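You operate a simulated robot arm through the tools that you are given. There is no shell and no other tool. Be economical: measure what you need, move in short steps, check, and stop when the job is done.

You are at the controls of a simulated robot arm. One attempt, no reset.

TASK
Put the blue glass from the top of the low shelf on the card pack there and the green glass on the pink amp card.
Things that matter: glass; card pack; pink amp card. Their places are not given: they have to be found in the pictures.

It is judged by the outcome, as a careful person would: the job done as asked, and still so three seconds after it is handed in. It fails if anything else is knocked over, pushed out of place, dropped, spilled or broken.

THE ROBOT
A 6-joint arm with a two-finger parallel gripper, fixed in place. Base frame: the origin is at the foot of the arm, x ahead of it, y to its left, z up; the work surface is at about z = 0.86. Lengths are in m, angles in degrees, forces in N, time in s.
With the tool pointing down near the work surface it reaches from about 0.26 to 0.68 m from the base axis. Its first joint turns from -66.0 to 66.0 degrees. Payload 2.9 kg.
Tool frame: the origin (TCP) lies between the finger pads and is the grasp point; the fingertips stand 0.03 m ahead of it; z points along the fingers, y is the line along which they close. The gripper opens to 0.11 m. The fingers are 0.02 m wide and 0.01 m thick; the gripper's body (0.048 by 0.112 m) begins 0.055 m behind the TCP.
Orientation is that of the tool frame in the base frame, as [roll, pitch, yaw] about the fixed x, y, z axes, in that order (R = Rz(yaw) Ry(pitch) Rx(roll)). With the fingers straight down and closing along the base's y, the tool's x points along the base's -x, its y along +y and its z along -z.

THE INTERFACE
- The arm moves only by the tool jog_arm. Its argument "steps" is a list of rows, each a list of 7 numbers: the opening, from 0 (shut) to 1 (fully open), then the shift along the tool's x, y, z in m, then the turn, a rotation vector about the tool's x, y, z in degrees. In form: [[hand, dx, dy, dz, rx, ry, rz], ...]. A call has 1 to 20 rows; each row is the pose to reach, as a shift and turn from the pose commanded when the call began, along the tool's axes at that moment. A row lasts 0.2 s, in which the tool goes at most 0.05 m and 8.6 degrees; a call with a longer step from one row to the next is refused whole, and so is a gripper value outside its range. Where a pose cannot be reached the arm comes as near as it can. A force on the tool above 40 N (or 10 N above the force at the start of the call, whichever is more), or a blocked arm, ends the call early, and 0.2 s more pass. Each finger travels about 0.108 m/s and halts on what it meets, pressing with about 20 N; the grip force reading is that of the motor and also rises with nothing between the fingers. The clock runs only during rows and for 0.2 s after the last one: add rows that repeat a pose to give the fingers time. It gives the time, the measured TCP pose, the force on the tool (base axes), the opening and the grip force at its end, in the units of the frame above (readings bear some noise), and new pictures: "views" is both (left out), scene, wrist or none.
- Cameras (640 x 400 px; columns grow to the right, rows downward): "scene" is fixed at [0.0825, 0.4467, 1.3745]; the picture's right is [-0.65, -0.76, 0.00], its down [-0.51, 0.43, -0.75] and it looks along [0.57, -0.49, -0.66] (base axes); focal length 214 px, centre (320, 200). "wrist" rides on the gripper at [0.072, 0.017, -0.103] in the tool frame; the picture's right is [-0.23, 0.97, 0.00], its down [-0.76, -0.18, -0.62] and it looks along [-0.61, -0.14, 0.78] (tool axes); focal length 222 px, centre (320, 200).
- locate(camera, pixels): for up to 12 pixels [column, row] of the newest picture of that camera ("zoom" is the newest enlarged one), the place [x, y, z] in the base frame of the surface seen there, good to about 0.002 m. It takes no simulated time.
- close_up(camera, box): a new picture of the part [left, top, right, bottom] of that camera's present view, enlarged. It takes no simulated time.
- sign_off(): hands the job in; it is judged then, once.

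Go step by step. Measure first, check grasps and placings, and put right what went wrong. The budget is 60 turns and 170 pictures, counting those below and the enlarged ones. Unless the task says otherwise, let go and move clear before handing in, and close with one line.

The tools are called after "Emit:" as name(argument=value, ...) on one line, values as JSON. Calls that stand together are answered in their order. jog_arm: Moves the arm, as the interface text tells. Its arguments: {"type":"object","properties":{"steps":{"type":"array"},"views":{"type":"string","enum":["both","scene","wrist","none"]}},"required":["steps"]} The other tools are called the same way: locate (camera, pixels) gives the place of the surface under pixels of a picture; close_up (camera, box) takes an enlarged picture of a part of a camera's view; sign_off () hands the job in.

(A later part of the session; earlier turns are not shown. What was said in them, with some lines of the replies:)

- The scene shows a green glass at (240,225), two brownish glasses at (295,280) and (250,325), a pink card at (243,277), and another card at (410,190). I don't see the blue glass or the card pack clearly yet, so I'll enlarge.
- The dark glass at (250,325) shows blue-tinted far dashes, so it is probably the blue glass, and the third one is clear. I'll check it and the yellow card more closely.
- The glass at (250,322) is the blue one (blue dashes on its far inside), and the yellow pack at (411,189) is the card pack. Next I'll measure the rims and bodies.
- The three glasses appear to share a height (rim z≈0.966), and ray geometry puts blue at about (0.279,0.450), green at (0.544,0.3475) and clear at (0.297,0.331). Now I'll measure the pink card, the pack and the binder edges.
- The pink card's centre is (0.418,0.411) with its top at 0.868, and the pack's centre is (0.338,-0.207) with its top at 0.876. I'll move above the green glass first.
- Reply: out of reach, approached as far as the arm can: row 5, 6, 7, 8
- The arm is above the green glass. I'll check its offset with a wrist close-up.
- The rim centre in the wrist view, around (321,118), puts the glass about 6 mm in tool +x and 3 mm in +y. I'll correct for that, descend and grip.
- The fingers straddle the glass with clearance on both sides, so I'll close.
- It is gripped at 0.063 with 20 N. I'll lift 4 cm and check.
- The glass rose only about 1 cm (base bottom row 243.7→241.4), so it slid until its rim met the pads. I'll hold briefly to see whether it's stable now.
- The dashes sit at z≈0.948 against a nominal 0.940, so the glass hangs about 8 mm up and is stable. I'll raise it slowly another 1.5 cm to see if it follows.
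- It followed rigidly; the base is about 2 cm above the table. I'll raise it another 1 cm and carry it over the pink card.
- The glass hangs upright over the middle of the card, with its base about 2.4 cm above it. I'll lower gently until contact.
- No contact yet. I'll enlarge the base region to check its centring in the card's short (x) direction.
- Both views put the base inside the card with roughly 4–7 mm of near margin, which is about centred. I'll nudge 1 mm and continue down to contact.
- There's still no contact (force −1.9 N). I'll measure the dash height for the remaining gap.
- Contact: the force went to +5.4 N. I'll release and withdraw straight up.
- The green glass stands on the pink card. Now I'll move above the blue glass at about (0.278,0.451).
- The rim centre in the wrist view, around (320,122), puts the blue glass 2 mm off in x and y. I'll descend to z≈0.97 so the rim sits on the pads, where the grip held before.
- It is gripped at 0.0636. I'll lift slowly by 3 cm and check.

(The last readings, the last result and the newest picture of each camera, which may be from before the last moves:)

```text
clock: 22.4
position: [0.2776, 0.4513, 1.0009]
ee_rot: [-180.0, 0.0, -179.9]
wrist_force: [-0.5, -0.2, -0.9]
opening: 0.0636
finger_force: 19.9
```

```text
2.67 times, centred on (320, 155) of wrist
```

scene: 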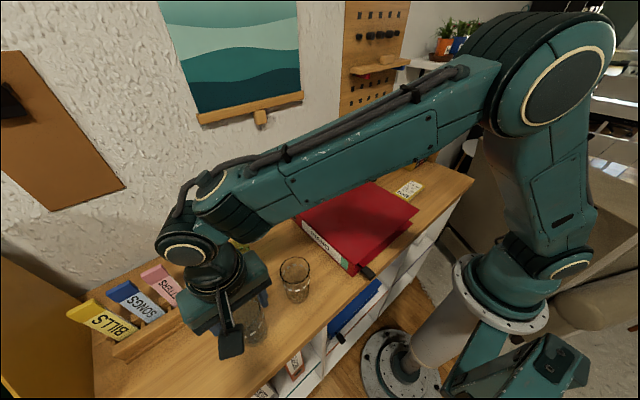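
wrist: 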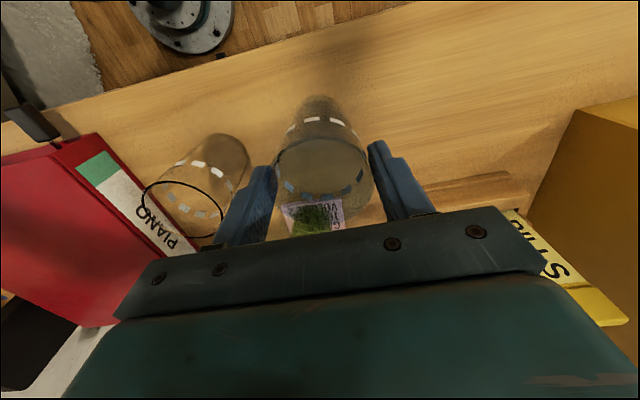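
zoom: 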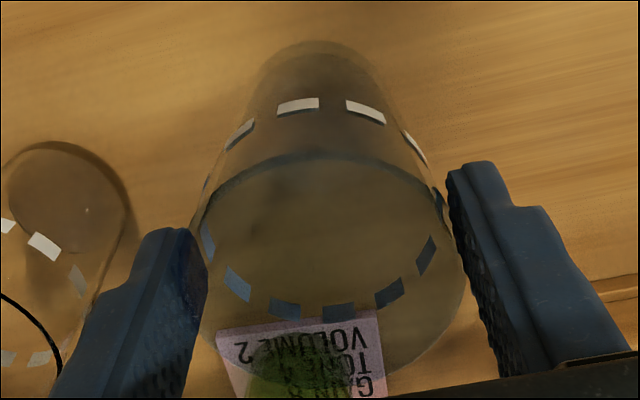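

The glass is held rigidly in the same place between the pads. I'll lift another 12 cm.

Emit:
jog_arm(steps=[[0.3, 0, 0, -0.008, 0, 0, 0], [0.3, 0, 0, -0.02, 0, 0, 0], [0.3, 0, 0, -0.035, 0, 0, 0], [0.3, 0, 0, -0.05, 0, 0, 0], [0.3, 0, 0, -0.065, 0, 0, 0], [0.3, 0, 0, -0.08, 0, 0, 0], [0.3, 0, 0, -0.095, 0, 0, 0], [0.3, 0, 0, -0.11, 0, 0, 0], [0.3, 0, 0, -0.12, 0, 0, 0], [0.3, 0, 0, -0.12, 0, 0, 0]], views="both")

```text
clock: 24.6
position: [0.2781, 0.4511, 1.1209]
ee_rot: [-179.9, 0.0, 180.0]
wrist_force: [-0.1, 1.1, -1.8]
opening: 0.0635
finger_force: 19.6
```

scene: 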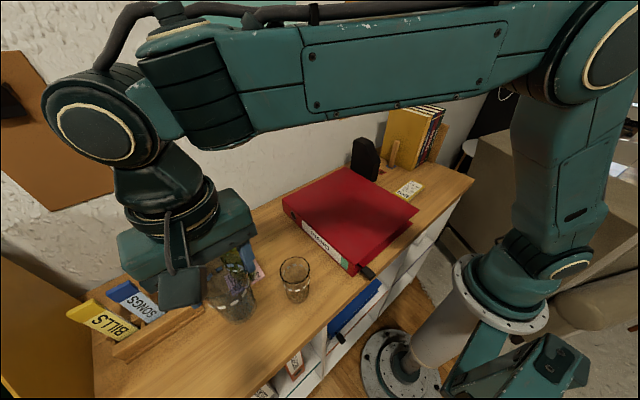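
wrist: 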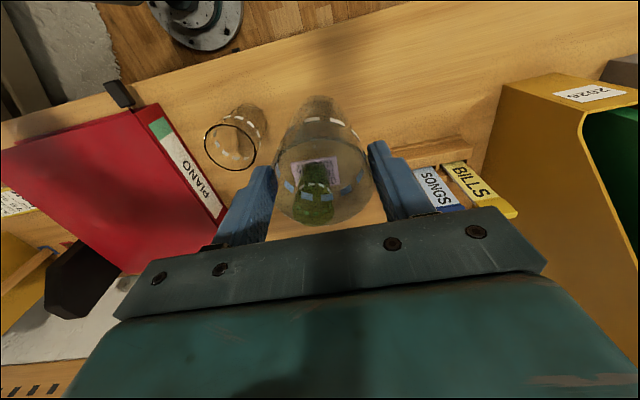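

It holds at z 1.12 (glass bottom ≈1.01, above everything on the route). I'll carry it toward the card pack in two calls.

Emit:
jog_arm(steps=[[0.3, -0.001, -0.008, 0, 0, 0, 0], [0.3, -0.002, -0.022, 0, 0, 0, 0], [0.3, -0.004, -0.042, 0, 0, 0, 0], [0.3, -0.006, -0.064, 0, 0, 0, 0], [0.3, -0.008, -0.086, 0, 0, 0, 0], [0.3, -0.01, -0.108, 0, 0, 0, 0], [0.3, -0.012, -0.13, 0, 0, 0, 0], [0.3, -0.014, -0.152, 0, 0, 0, 0], [0.3, -0.016, -0.174, 0, 0, 0, 0], [0.3, -0.018, -0.196, 0, 0, 0, 0], [0.3, -0.02, -0.218, 0, 0, 0, 0], [0.3, -0.022, -0.24, 0, 0, 0, 0], [0.3, -0.024, -0.262, 0, 0, 0, 0], [0.3, -0.026, -0.284, 0, 0, 0, 0], [0.3, -0.028, -0.306, 0, 0, 0, 0], [0.3, -0.03, -0.322, 0, 0, 0, 0], [0.3, -0.03, -0.33, 0, 0, 0, 0], [0.3, -0.03, -0.33, 0, 0, 0, 0]])

```text
clock: 28.4
position: [0.3065, 0.1214, 1.1186]
ee_rot: [179.9, -0.1, 180.0]
wrist_force: [-0.6, -0.2, -1.6]
opening: 0.0634
finger_force: 19.8
```

scene: 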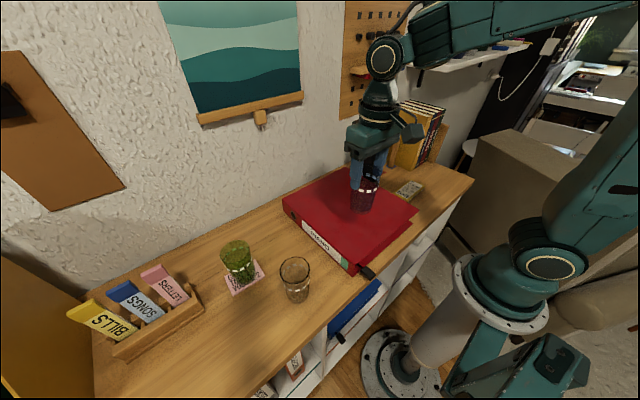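
wrist: 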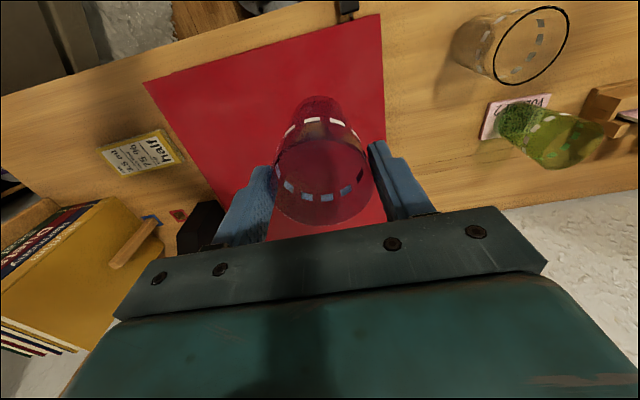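

Still held. I'll continue to above the pack.

Emit:
jog_arm(steps=[[0.3, -0.001, -0.008, 0, 0, 0, 0], [0.3, -0.003, -0.022, 0, 0, 0, 0], [0.3, -0.005, -0.042, 0, 0, 0, 0], [0.3, -0.007, -0.064, 0, 0, 0, 0], [0.3, -0.009, -0.086, 0, 0, 0, 0], [0.3, -0.011, -0.108, 0, 0, 0, 0], [0.3, -0.013, -0.13, 0, 0, 0, 0], [0.3, -0.015, -0.152, 0, 0, 0, 0], [0.3, -0.017, -0.174, 0, 0, 0, 0], [0.3, -0.019, -0.196, 0, 0, 0, 0], [0.3, -0.021, -0.218, 0, 0, 0, 0], [0.3, -0.023, -0.24, 0, 0, 0, 0], [0.3, -0.025, -0.262, 0, 0, 0, 0], [0.3, -0.027, -0.284, 0, 0, 0, 0], [0.3, -0.03, -0.306, 0, 0, 0, 0], [0.3, -0.0315, -0.32, 0, 0, 0, 0], [0.3, -0.0315, -0.328, 0, 0, 0, 0], [0.3, -0.0315, -0.328, 0, 0, 0, 0]])

Emit:
close_up(camera="scene", box=[350, 80, 470, 220])

Emit:
close_up(camera="wrist", box=[200, 60, 440, 230])

```text
clock: 32.2
position: [0.34, -0.2075, 1.1193]
ee_rot: [-180.0, 0.0, -179.9]
wrist_force: [-0.1, -0.3, -2.0]
opening: 0.0633
finger_force: 20.0
```

scene: 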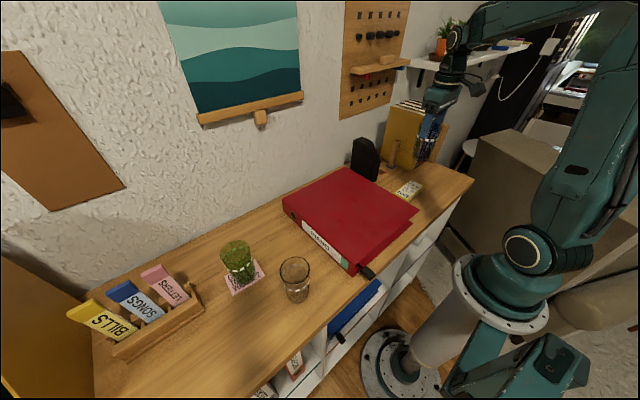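
wrist: 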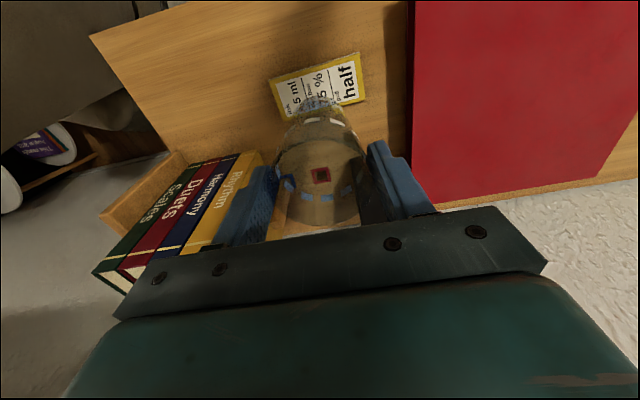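

```text
2.86 times, centred on (410, 150) of scene
```

zoom: 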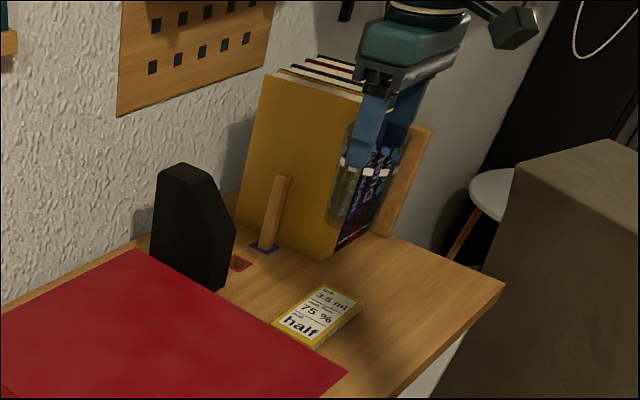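

```text
2.35 times, centred on (320, 145) of wrist
```

zoom: 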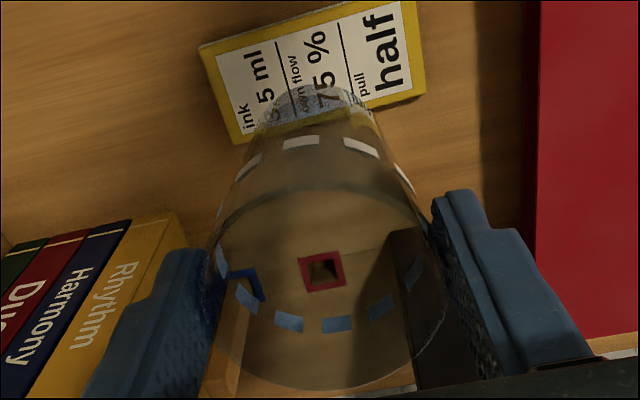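

The glass is well clear of the books. I'll confirm the pack's centre from the wrist view before lowering.

Emit:
locate(camera="zoom", pixels=[[203, 50], [412, 6], [425, 90], [240, 138], [300, 292]])

```text
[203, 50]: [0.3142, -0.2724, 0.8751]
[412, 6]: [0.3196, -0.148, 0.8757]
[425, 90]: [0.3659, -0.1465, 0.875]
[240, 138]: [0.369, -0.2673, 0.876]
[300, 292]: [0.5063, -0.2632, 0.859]
```

The pack's centre is about (0.340,-0.208), right under the TCP. Contact is expected at TCP z≈0.985, so I'll lower to about 1.0 first.

Emit:
jog_arm(steps=[[0.3, 0, 0, 0.008, 0, 0, 0], [0.3, 0, 0, 0.022, 0, 0, 0], [0.3, 0, 0, 0.04, 0, 0, 0], [0.3, 0, 0, 0.058, 0, 0, 0], [0.3, 0, 0, 0.076, 0, 0, 0], [0.3, 0, 0, 0.094, 0, 0, 0], [0.3, 0, 0, 0.107, 0, 0, 0], [0.3, 0, 0, 0.115, 0, 0, 0], [0.3, 0, 0, 0.12, 0, 0, 0], [0.3, 0, 0, 0.12, 0, 0, 0]])

Emit:
close_up(camera="scene", box=[376, 140, 456, 210])

Emit:
close_up(camera="wrist", box=[240, 60, 400, 160])

```text
clock: 34.4
position: [0.3402, -0.2065, 0.9986]
ee_rot: [179.9, 0.1, 179.9]
wrist_force: [-0.1, -0.1, -1.9]
opening: 0.0636
finger_force: 20.1
```

scene: 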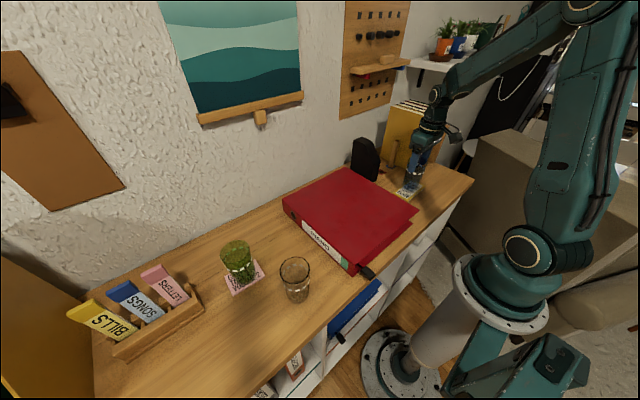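
wrist: 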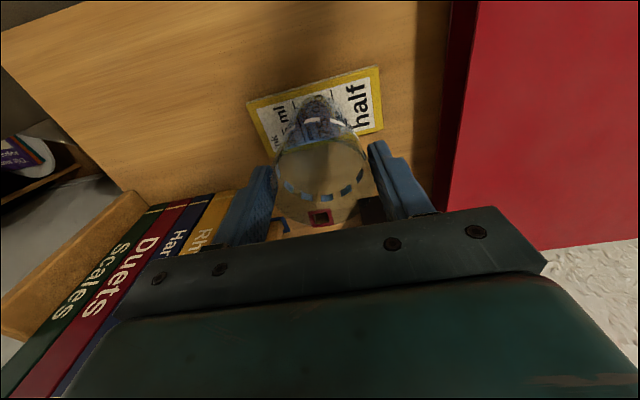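

```text
5.71 times, centred on (416, 175) of scene
```

zoom: 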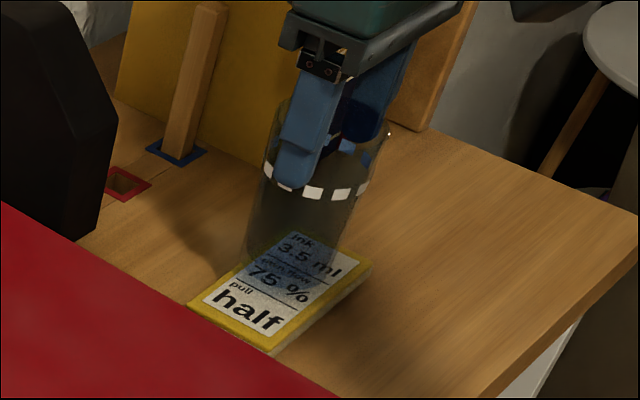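

```text
4.00 times, centred on (320, 110) of wrist
```

zoom: 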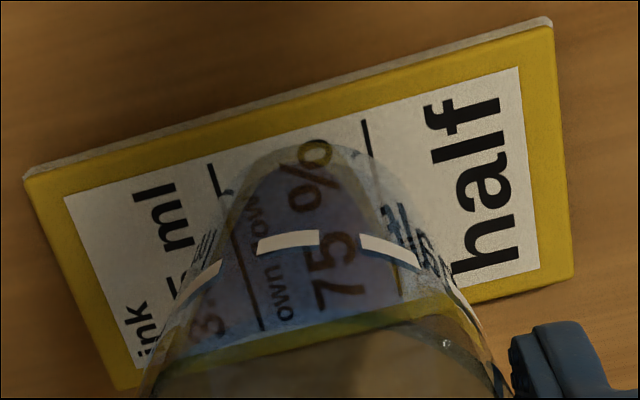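

The base is over the pack with a near margin of about 6 mm after the drop. I'll nudge 1.5 mm toward the robot and lower to contact.

Emit:
jog_arm(steps=[[0.3, 0.0015, 0, 0.004, 0, 0, 0], [0.3, 0.0015, 0, 0.008, 0, 0, 0], [0.3, 0.0015, 0, 0.01, 0, 0, 0], [0.3, 0.0015, 0, 0.011, 0, 0, 0], [0.3, 0.0015, 0, 0.012, 0, 0, 0], [0.3, 0.0015, 0, 0.012, 0, 0, 0]])

Emit:
close_up(camera="wrist", box=[240, 60, 400, 160])

Emit:
close_up(camera="scene", box=[376, 140, 456, 210])

```text
clock: 35.8
position: [0.3377, -0.2073, 0.9879]
ee_rot: [180.0, 0.0, -179.9]
wrist_force: [0.0, -0.1, -1.7]
opening: 0.0634
finger_force: 19.9
```

scene: 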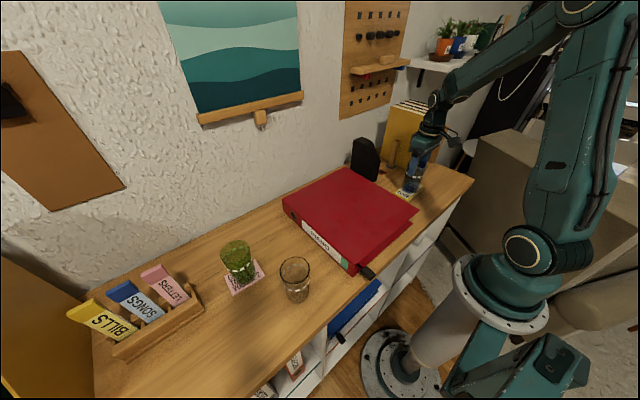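
wrist: 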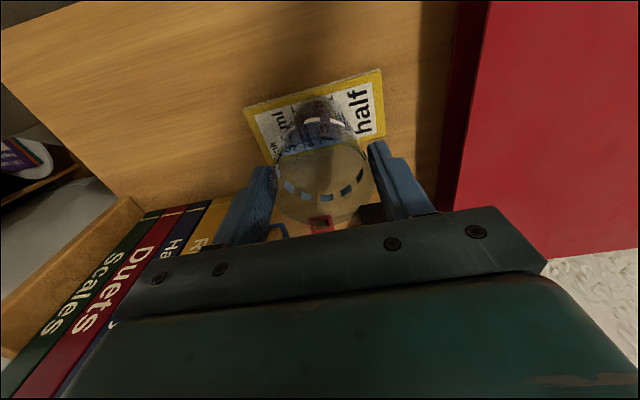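

```text
4.00 times, centred on (320, 110) of wrist
```

zoom: 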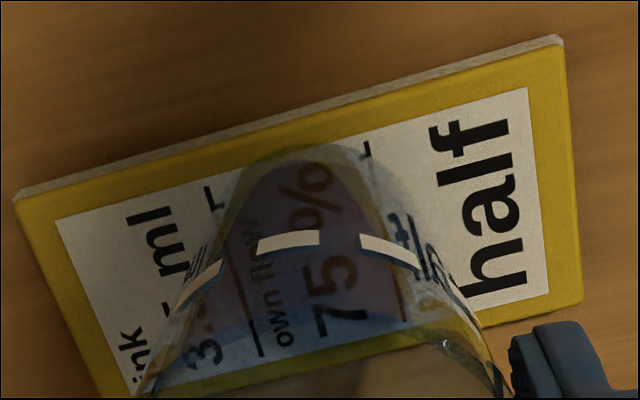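

```text
5.71 times, centred on (416, 175) of scene
```

zoom: 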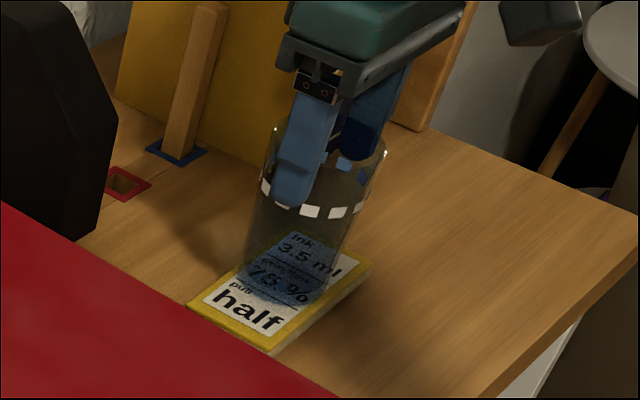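

Both views show the base within the pack. I'll lower by millimetres to contact.

Emit:
jog_arm(steps=[[0.3, 0, 0, 0.001, 0, 0, 0], [0.3, 0, 0, 0.002, 0, 0, 0], [0.3, 0, 0, 0.003, 0, 0, 0], [0.3, 0, 0, 0.003, 0, 0, 0]], views="none")

```text
clock: 36.8
position: [0.3382, -0.2068, 0.9851]
ee_rot: [-180.0, -0.1, -180.0]
wrist_force: [-1.9, -0.6, 6.8]
opening: 0.0635
finger_force: 20.0
```

Contact at z 0.985 (+6.8 N), as predicted. I'll release and rise.

Emit:
jog_arm(steps=[[0.58, 0, 0, 0, 0, 0, 0], [0.65, 0, 0, 0, 0, 0, 0], [0.8, 0, 0, 0, 0, 0, 0], [0.8, 0, 0, 0, 0, 0, 0], [0.8, 0, 0, -0.03, 0, 0, 0], [0.8, 0, 0, -0.07, 0, 0, 0], [0.8, 0, 0, -0.11, 0, 0, 0], [0.8, 0, 0, -0.15, 0, 0, 0], [0.8, 0, 0, -0.15, 0, 0, 0]])

Emit:
close_up(camera="scene", box=[376, 140, 456, 210])

Emit:
close_up(camera="wrist", box=[240, 30, 400, 160])

Emit:
close_up(camera="scene", box=[196, 215, 330, 315])

```text
clock: 38.8
position: [0.3376, -0.2069, 1.1348]
ee_rot: [180.0, 0.0, -180.0]
wrist_force: [0.0, -0.6, 0.5]
opening: 0.0878
finger_force: 0.0
```

scene: 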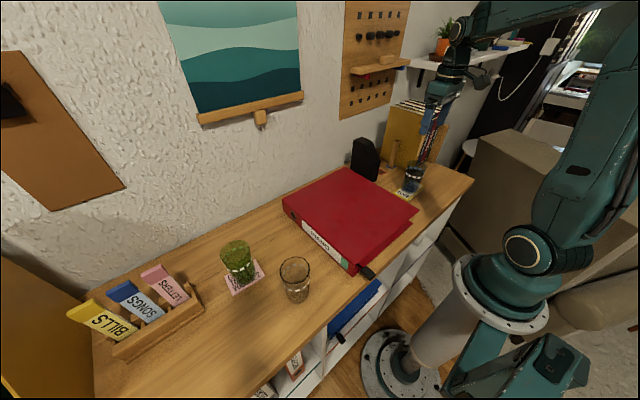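
wrist: 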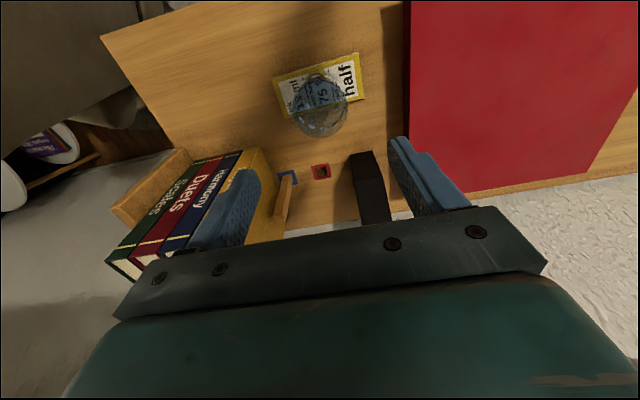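

```text
5.71 times, centred on (416, 175) of scene
```

zoom: 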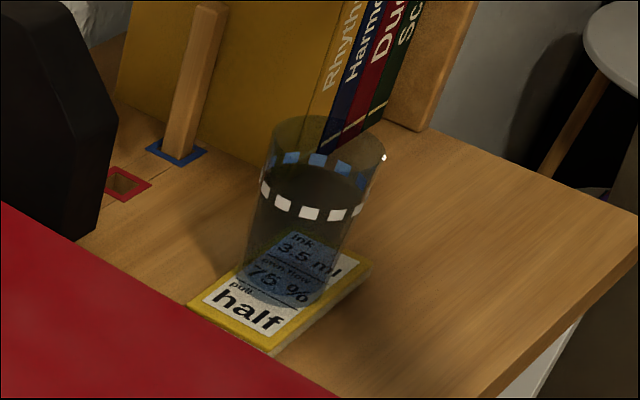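

```text
3.08 times, centred on (320, 95) of wrist
```

zoom: 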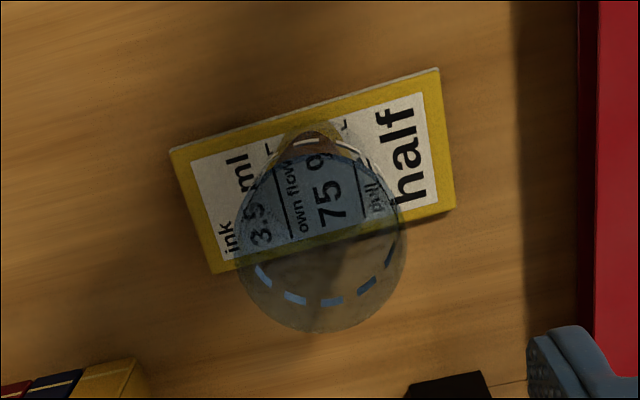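

```text
4.00 times, centred on (263, 265) of scene
```

zoom: 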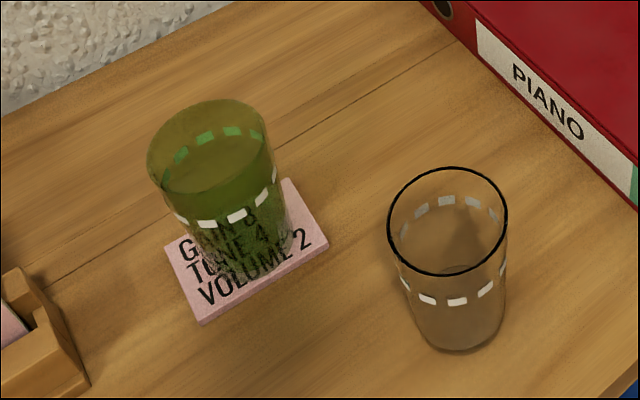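

The blue glass stands upright on the card pack, and the green glass is still upright on the pink card. The gripper is clear and nothing else has moved, so I'm handing in.

Emit:
sign_off()

```text
The job is handed in.
```

The job is handed in: the blue glass is on the yellow card pack and the green glass is on the pink amp card, both upright with nothing else disturbed.
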